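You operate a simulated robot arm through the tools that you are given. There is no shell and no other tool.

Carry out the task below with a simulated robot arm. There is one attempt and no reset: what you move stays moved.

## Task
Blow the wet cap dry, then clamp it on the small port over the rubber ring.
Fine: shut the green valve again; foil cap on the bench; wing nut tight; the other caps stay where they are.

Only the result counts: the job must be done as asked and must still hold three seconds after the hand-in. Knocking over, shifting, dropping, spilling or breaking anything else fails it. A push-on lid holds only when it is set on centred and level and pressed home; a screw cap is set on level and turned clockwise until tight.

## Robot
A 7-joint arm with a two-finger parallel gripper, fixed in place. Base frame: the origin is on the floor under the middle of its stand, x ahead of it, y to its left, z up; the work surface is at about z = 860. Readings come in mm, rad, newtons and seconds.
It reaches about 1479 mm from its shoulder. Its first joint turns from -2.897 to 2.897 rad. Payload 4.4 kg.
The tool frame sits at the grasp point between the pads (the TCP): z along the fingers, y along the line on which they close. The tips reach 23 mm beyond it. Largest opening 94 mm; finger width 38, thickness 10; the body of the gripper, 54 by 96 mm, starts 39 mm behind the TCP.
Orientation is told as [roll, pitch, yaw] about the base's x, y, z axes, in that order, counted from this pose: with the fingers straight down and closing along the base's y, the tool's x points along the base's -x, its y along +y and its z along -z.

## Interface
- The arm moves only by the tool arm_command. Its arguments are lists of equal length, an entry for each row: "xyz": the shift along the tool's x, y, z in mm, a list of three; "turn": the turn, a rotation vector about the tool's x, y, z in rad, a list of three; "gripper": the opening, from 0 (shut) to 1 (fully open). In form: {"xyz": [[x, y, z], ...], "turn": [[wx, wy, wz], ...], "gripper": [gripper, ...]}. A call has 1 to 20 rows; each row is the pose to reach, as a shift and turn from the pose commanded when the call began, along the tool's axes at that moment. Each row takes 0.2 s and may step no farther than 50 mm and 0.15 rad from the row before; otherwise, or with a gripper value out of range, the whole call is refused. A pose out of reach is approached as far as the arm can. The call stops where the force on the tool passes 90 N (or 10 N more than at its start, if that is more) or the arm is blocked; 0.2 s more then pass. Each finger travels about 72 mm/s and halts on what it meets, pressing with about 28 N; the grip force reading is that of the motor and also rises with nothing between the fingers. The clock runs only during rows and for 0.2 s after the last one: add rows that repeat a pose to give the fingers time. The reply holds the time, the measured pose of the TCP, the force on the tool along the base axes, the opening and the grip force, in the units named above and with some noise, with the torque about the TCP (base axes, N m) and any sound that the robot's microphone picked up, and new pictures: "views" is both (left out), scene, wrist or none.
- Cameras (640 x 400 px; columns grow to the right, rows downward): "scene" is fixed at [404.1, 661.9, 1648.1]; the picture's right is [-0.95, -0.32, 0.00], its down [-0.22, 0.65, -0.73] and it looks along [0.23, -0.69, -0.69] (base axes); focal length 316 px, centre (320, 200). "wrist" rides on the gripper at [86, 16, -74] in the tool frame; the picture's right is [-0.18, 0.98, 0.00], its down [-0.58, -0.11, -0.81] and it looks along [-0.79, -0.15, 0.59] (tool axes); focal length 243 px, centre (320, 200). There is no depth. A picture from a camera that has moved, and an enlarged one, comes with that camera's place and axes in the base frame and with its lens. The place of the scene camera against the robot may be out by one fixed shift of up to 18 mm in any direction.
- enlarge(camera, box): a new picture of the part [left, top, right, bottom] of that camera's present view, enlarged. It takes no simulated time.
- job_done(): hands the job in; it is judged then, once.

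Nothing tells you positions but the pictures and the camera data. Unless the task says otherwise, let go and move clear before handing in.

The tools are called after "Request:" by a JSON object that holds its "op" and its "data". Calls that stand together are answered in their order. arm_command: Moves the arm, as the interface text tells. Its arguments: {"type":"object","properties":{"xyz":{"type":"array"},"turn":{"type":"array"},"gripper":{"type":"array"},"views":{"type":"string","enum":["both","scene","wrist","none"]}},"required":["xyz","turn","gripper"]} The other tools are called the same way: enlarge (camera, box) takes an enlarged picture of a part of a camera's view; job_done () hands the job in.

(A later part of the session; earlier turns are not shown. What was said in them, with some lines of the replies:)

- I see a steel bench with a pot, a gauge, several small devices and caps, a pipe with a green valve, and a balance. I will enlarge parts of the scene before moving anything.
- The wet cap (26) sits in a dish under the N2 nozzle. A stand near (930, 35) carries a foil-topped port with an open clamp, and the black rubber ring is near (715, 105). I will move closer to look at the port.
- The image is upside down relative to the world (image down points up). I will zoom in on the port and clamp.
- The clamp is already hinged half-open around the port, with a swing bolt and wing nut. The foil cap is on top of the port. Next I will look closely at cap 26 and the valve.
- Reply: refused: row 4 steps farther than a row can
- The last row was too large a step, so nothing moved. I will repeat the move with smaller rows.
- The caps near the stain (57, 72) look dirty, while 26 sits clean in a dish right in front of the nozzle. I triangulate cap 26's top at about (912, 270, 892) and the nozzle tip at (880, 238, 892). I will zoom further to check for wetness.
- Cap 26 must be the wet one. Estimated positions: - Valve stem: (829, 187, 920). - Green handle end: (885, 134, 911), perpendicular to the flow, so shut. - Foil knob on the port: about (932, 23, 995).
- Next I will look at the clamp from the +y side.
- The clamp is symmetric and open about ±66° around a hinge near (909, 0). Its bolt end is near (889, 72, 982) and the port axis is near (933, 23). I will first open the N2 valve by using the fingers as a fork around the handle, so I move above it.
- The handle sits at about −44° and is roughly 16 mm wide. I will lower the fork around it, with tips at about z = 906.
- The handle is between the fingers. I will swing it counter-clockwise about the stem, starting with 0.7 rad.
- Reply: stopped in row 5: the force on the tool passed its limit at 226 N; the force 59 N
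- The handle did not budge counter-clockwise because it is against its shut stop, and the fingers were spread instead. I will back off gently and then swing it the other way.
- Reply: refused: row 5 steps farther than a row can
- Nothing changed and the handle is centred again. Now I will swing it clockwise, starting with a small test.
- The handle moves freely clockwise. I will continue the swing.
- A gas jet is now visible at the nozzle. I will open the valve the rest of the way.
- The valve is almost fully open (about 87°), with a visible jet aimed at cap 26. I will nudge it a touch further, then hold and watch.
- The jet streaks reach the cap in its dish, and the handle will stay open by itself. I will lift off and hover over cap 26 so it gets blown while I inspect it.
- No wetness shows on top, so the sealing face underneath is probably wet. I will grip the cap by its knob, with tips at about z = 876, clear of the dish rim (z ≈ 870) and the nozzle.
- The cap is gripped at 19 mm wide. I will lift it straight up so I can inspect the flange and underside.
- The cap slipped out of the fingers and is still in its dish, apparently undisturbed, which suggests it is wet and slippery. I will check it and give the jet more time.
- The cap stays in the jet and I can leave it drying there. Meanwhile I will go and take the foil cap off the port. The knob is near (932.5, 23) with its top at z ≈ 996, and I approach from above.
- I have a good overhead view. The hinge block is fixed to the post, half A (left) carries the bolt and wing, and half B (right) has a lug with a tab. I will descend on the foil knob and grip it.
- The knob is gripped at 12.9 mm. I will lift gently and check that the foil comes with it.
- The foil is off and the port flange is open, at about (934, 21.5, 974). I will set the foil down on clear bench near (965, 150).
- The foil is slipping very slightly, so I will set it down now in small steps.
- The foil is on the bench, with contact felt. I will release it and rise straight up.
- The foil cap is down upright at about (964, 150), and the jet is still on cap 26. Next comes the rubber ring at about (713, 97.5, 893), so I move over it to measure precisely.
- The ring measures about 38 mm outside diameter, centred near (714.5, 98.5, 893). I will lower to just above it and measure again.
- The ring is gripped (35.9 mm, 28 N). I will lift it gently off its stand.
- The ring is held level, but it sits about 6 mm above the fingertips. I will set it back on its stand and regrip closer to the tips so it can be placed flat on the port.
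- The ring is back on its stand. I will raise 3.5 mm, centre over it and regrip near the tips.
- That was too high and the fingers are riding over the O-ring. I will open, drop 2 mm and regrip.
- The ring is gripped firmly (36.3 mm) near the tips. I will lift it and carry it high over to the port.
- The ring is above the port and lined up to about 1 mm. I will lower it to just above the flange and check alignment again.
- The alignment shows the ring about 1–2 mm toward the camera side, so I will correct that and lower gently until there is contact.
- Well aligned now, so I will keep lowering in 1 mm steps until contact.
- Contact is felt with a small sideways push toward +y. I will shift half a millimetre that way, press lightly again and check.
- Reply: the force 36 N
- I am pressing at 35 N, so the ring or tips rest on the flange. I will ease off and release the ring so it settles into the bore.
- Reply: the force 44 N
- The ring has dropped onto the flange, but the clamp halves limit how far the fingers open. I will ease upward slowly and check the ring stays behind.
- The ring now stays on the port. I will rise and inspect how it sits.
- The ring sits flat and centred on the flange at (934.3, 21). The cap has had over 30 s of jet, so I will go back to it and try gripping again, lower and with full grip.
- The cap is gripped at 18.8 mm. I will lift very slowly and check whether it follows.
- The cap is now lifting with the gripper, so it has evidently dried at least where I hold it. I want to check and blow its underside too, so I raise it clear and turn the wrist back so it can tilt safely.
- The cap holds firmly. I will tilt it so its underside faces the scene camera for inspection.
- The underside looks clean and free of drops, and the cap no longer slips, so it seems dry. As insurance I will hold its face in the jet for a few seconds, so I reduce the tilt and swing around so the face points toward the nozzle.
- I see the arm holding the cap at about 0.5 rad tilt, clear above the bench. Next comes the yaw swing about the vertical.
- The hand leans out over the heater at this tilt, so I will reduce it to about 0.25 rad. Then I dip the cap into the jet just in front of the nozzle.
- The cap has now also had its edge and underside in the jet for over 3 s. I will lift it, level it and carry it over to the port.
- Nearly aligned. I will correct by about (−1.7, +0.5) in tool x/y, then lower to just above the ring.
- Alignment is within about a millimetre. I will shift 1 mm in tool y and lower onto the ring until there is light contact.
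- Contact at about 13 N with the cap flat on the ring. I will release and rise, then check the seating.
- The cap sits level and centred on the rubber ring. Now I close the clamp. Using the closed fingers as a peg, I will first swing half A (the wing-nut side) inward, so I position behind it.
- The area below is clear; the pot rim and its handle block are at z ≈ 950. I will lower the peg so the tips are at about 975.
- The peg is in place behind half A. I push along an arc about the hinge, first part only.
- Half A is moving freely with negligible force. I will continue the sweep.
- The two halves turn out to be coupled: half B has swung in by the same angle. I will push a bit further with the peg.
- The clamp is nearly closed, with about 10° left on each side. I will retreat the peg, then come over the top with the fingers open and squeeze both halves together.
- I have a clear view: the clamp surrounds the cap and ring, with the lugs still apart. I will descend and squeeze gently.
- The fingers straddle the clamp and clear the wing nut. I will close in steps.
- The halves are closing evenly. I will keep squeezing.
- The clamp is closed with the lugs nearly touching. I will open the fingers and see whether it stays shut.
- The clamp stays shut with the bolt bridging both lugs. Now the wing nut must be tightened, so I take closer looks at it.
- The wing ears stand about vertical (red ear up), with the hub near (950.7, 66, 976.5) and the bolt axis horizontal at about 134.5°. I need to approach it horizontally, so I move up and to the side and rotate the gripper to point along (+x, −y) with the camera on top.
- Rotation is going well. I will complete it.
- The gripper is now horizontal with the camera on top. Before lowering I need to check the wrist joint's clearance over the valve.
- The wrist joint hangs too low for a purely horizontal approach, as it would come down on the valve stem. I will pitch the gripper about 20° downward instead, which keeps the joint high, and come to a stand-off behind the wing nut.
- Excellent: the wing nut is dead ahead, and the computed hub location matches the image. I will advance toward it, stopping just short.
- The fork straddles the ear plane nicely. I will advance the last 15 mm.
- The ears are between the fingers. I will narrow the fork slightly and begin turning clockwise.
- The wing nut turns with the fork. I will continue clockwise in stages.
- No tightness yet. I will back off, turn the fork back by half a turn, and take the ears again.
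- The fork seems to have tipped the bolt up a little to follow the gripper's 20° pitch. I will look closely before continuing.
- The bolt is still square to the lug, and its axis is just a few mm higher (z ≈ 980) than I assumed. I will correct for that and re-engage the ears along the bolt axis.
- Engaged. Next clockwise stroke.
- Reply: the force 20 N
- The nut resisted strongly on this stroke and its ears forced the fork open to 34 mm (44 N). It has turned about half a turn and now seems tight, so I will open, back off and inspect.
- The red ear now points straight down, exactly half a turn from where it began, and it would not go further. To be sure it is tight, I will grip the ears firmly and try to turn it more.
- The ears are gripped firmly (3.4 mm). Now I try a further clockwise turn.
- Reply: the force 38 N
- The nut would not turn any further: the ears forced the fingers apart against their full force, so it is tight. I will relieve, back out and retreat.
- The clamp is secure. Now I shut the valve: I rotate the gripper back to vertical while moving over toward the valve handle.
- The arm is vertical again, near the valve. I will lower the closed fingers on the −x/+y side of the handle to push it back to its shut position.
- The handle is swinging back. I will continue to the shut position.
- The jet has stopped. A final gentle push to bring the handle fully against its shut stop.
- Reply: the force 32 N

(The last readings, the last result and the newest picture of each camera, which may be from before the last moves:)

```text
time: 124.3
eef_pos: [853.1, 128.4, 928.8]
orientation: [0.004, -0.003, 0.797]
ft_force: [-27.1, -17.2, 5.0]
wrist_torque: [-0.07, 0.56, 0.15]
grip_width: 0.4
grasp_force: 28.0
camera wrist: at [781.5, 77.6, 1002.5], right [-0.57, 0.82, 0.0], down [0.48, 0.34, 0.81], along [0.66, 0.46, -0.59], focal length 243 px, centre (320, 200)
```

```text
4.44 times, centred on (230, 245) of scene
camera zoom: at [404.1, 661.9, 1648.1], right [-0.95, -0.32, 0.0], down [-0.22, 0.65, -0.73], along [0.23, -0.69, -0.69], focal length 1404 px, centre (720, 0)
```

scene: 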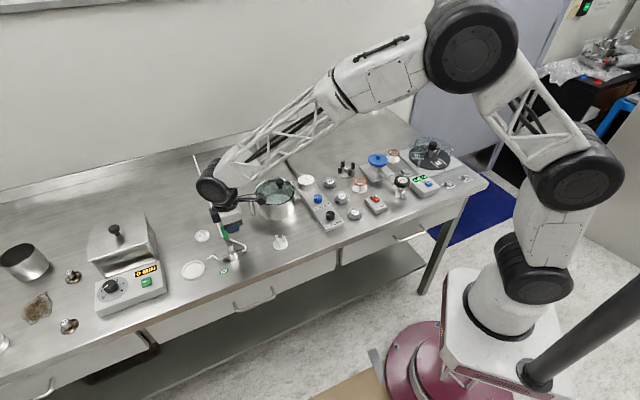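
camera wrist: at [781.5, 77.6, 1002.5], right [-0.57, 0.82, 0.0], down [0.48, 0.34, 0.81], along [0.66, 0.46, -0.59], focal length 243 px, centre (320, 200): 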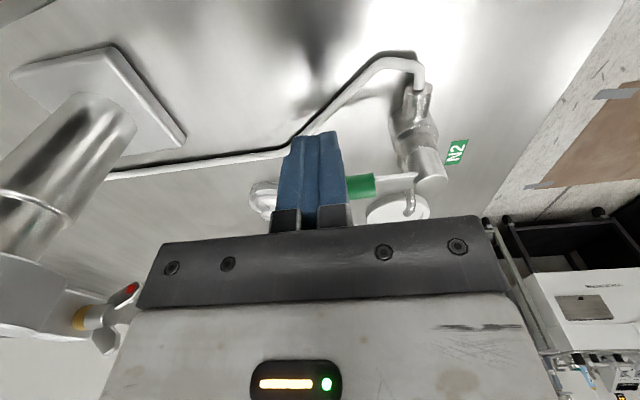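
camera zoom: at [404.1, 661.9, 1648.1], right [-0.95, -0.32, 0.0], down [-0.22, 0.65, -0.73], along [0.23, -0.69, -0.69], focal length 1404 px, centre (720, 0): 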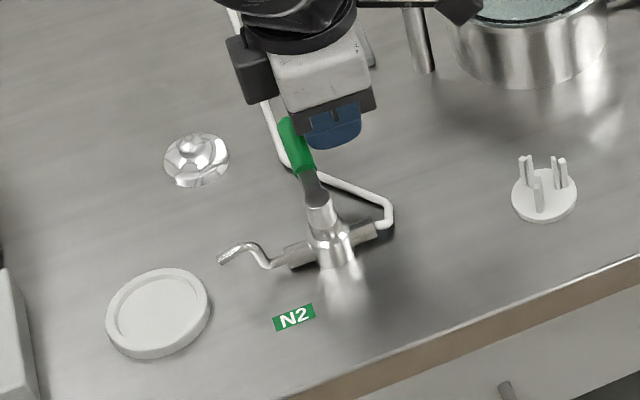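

The handle is hard against its shut stop (32 N). I will back off, rise and look over the whole result.

Request:
{"op": "arm_command", "data": {"xyz": [[8, 2, 0], [18, 5, 0], [18, 5, -40], [18, 5, -85], [18, 5, -130], [30, 5, -170]], "turn": [[0, 0, 0], [0, 0, 0], [0, 0, 0], [0, 0, 0], [0, 0, 0], [0, 0, 0]], "gripper": [0, 0, 0, 0.2, 0.4, 0.5]}}

Request:
{"op": "enlarge", "data": {"camera": "scene", "box": [180, 200, 280, 290]}}

Request:
{"op": "enlarge", "data": {"camera": "scene", "box": [205, 165, 255, 215]}}

Request:
{"op": "enlarge", "data": {"camera": "wrist", "box": [150, 40, 400, 230]}}

```text
time: 125.7
eef_pos: [828.5, 110.5, 1096.1]
orientation: [0.002, -0.003, 0.799]
ft_force: [0.4, 0.2, -0.9]
wrist_torque: [-0.01, 0.04, 0.0]
grip_width: 47.2
grasp_force: 0.0
camera wrist: at [757.2, 59.4, 1171.2], right [-0.57, 0.82, 0.0], down [0.48, 0.34, 0.81], along [0.66, 0.47, -0.59], focal length 243 px, centre (320, 200)
```

scene: 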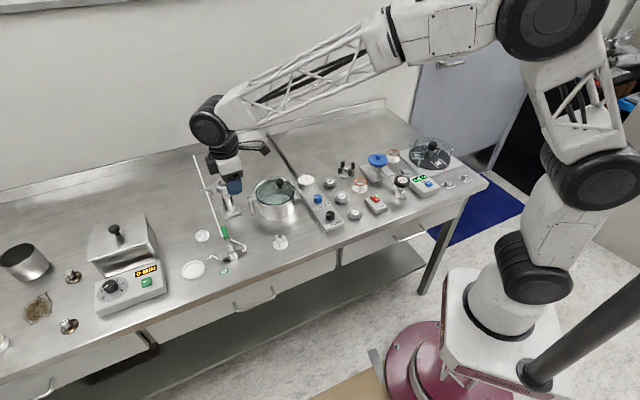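
wrist: 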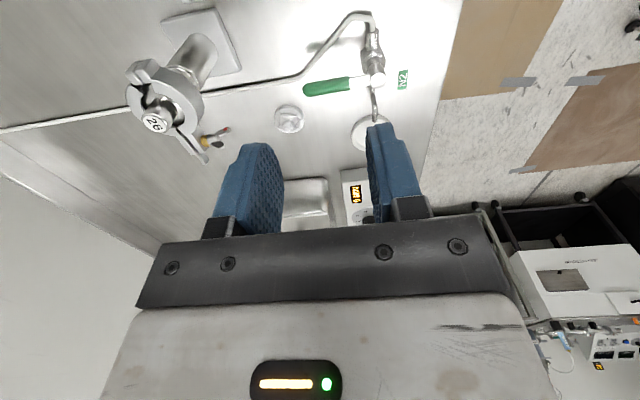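

```text
4.44 times, centred on (230, 245) of scene
camera zoom: at [404.1, 661.9, 1648.1], right [-0.95, -0.32, 0.0], down [-0.22, 0.65, -0.73], along [0.23, -0.69, -0.69], focal length 1404 px, centre (720, 0)
```

zoom: 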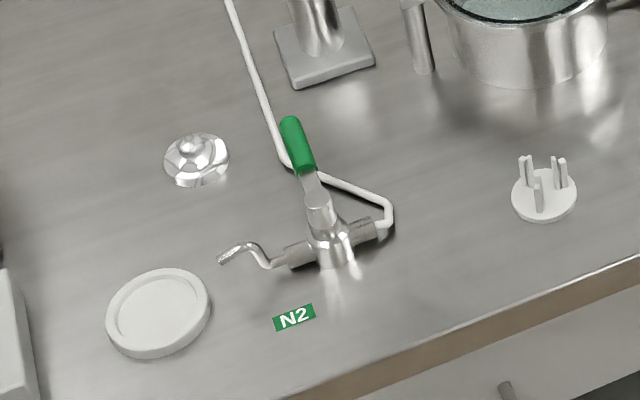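

```text
8.00 times, centred on (230, 190) of scene
camera zoom: at [404.1, 661.9, 1648.1], right [-0.95, -0.32, 0.0], down [-0.22, 0.65, -0.73], along [0.23, -0.69, -0.69], focal length 2528 px, centre (1040, 280)
```

zoom: 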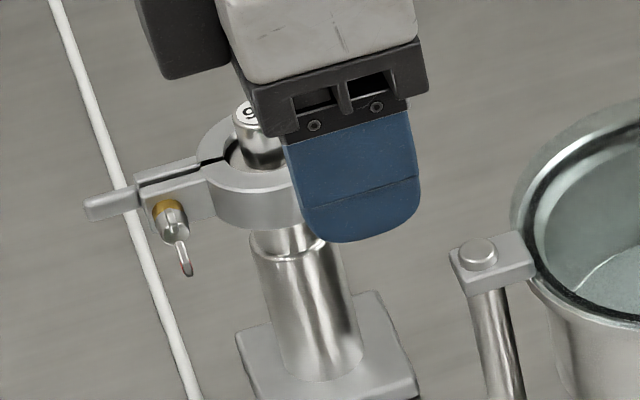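

```text
2.11 times, centred on (275, 135) of wrist
camera zoom: at [757.2, 59.4, 1171.2], right [-0.57, 0.82, 0.0], down [0.48, 0.34, 0.81], along [0.66, 0.47, -0.59], focal length 511 px, centre (415, 337)
```

zoom: 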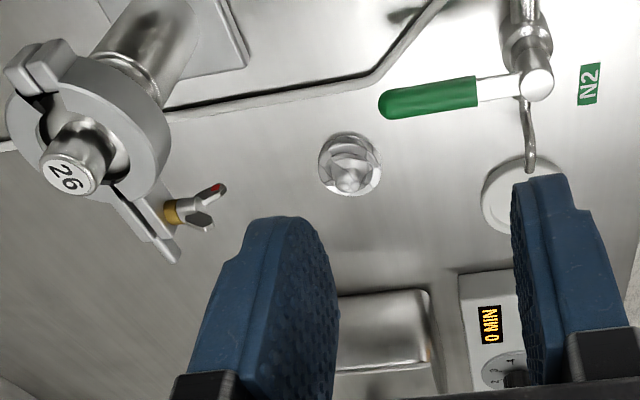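

Valve is shut and everything is in place. I will move the arm well clear and take a last look at the port assembly.

Request:
{"op": "arm_command", "data": {"xyz": [[20, 10, -40], [40, 20, -80], [60, 40, -110], [75, 70, -130], [75, 100, -140]], "turn": [[0, 0, 0], [0, 0, 0], [0, 0, 0], [0, 0, 0], [0, 0, 0]], "gripper": [0.5, 0.5, 0.5, 0.5, 0.5]}}

Request:
{"op": "enlarge", "data": {"camera": "scene", "box": [205, 165, 255, 215]}}

Request:
{"op": "enlarge", "data": {"camera": "wrist", "box": [100, 20, 300, 180]}}

Request:
{"op": "enlarge", "data": {"camera": "scene", "box": [0, 200, 180, 370]}}

Request:
{"op": "enlarge", "data": {"camera": "scene", "box": [215, 177, 245, 203]}}

```text
time: 126.9
eef_pos: [705.0, 128.5, 1237.1]
orientation: [0.002, -0.004, 0.797]
ft_force: [-0.6, -0.1, 0.5]
wrist_torque: [-0.02, -0.05, 0.01]
grip_width: 47.0
grasp_force: 0.0
camera wrist: at [632.9, 77.5, 1310.9], right [-0.57, 0.82, 0.0], down [0.48, 0.34, 0.81], along [0.66, 0.46, -0.59], focal length 243 px, centre (320, 200)
```

scene: 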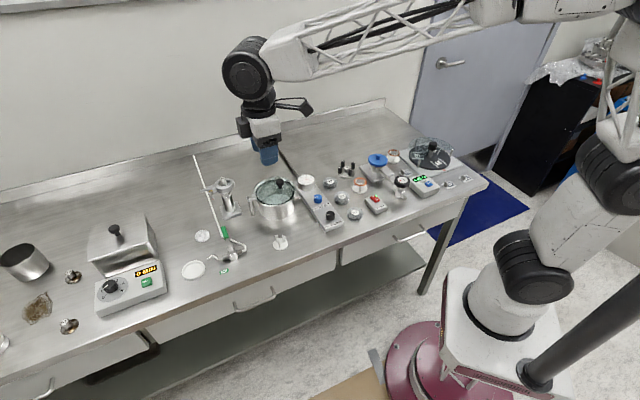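
wrist: 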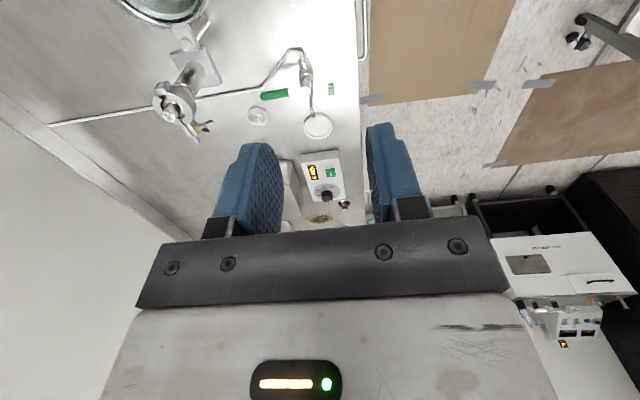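

```text
8.00 times, centred on (230, 190) of scene
camera zoom: at [404.1, 661.9, 1648.1], right [-0.95, -0.32, 0.0], down [-0.22, 0.65, -0.73], along [0.23, -0.69, -0.69], focal length 2528 px, centre (1040, 280)
```

zoom: 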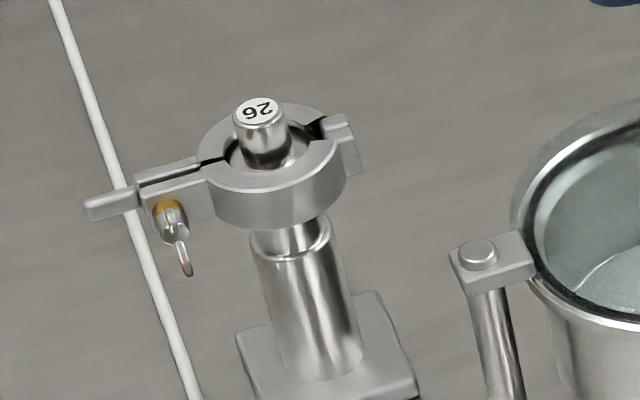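

```text
2.50 times, centred on (200, 100) of wrist
camera zoom: at [632.9, 77.5, 1310.9], right [-0.57, 0.82, 0.0], down [0.48, 0.34, 0.81], along [0.66, 0.46, -0.59], focal length 606 px, centre (620, 450)
```

zoom: 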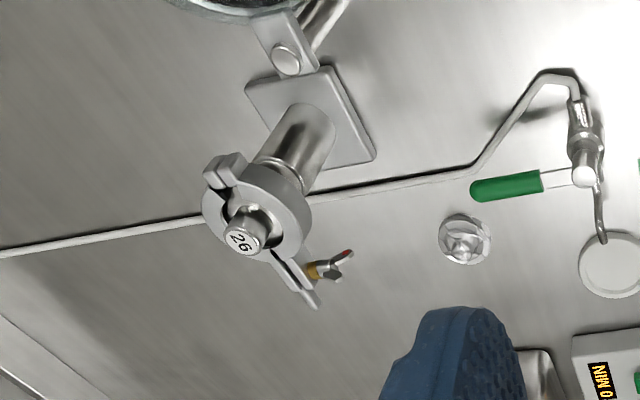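

```text
2.35 times, centred on (90, 285) of scene
camera zoom: at [404.1, 661.9, 1648.1], right [-0.95, -0.32, 0.0], down [-0.22, 0.65, -0.73], along [0.23, -0.69, -0.69], focal length 744 px, centre (861, 0)
```

zoom: 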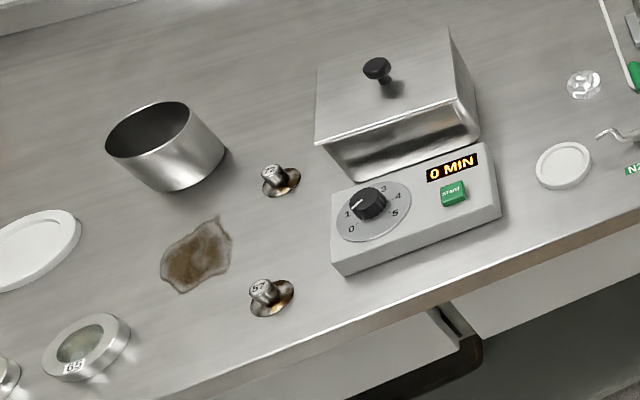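

```text
15.38 times, centred on (230, 190) of scene
camera zoom: at [404.1, 661.9, 1648.1], right [-0.95, -0.32, 0.0], down [-0.22, 0.65, -0.73], along [0.23, -0.69, -0.69], focal length 4862 px, centre (1705, 354)
```

zoom: 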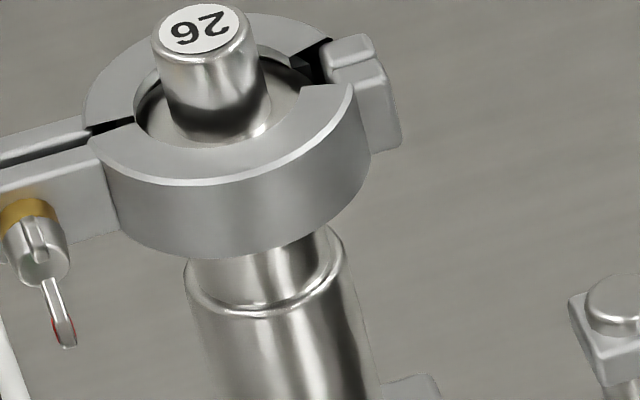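

Final state as I see it:
- Cap 26 sits level on the rubber ring on the small port. The clamp is closed around it and the wing nut is turned hard tight.
- The N2 valve is back on its shut stop and the jet is off.
- The foil cap is on the bench, and the other caps and items look unmoved.

The arm is clear, so I hand in.

Request:
{"op": "job_done", "data": {}}

```text
The job is handed in.
```

I've handed the job in: cap 26 is clamped on the small port over the rubber ring, and the wing nut is tight. No verdict came back, so this is based on the pictures and force readings.

- **Cap dry:** It slipped from the fingers on the first try, after about 5 seconds of N2. After more than 30 seconds it held firmly, and its underside showed no drops. I also held its edge and underside in the jet for about 3 more seconds. Dryness is judged by look and grip only.
- **Clamp:** The cap sits level and centred on the ring, with both clamp halves closed around it. A gap of 2–3 mm remains between the lugs.
- **Wing nut:** It turned half a turn clockwise, then would not move under roughly 1.6 N m.
- **Green valve:** The handle is back on its shut stop and the jet is off. My first attempt to open it went the wrong way and pushed the handle hard against that stop (226 N peak); I saw no damage.
- **Foil cap:** It stands upright on the bench, between the port and the heater.
- **Everything else:** Caps 57, 72 and 65, the empty dish and the ring stand are where they were.
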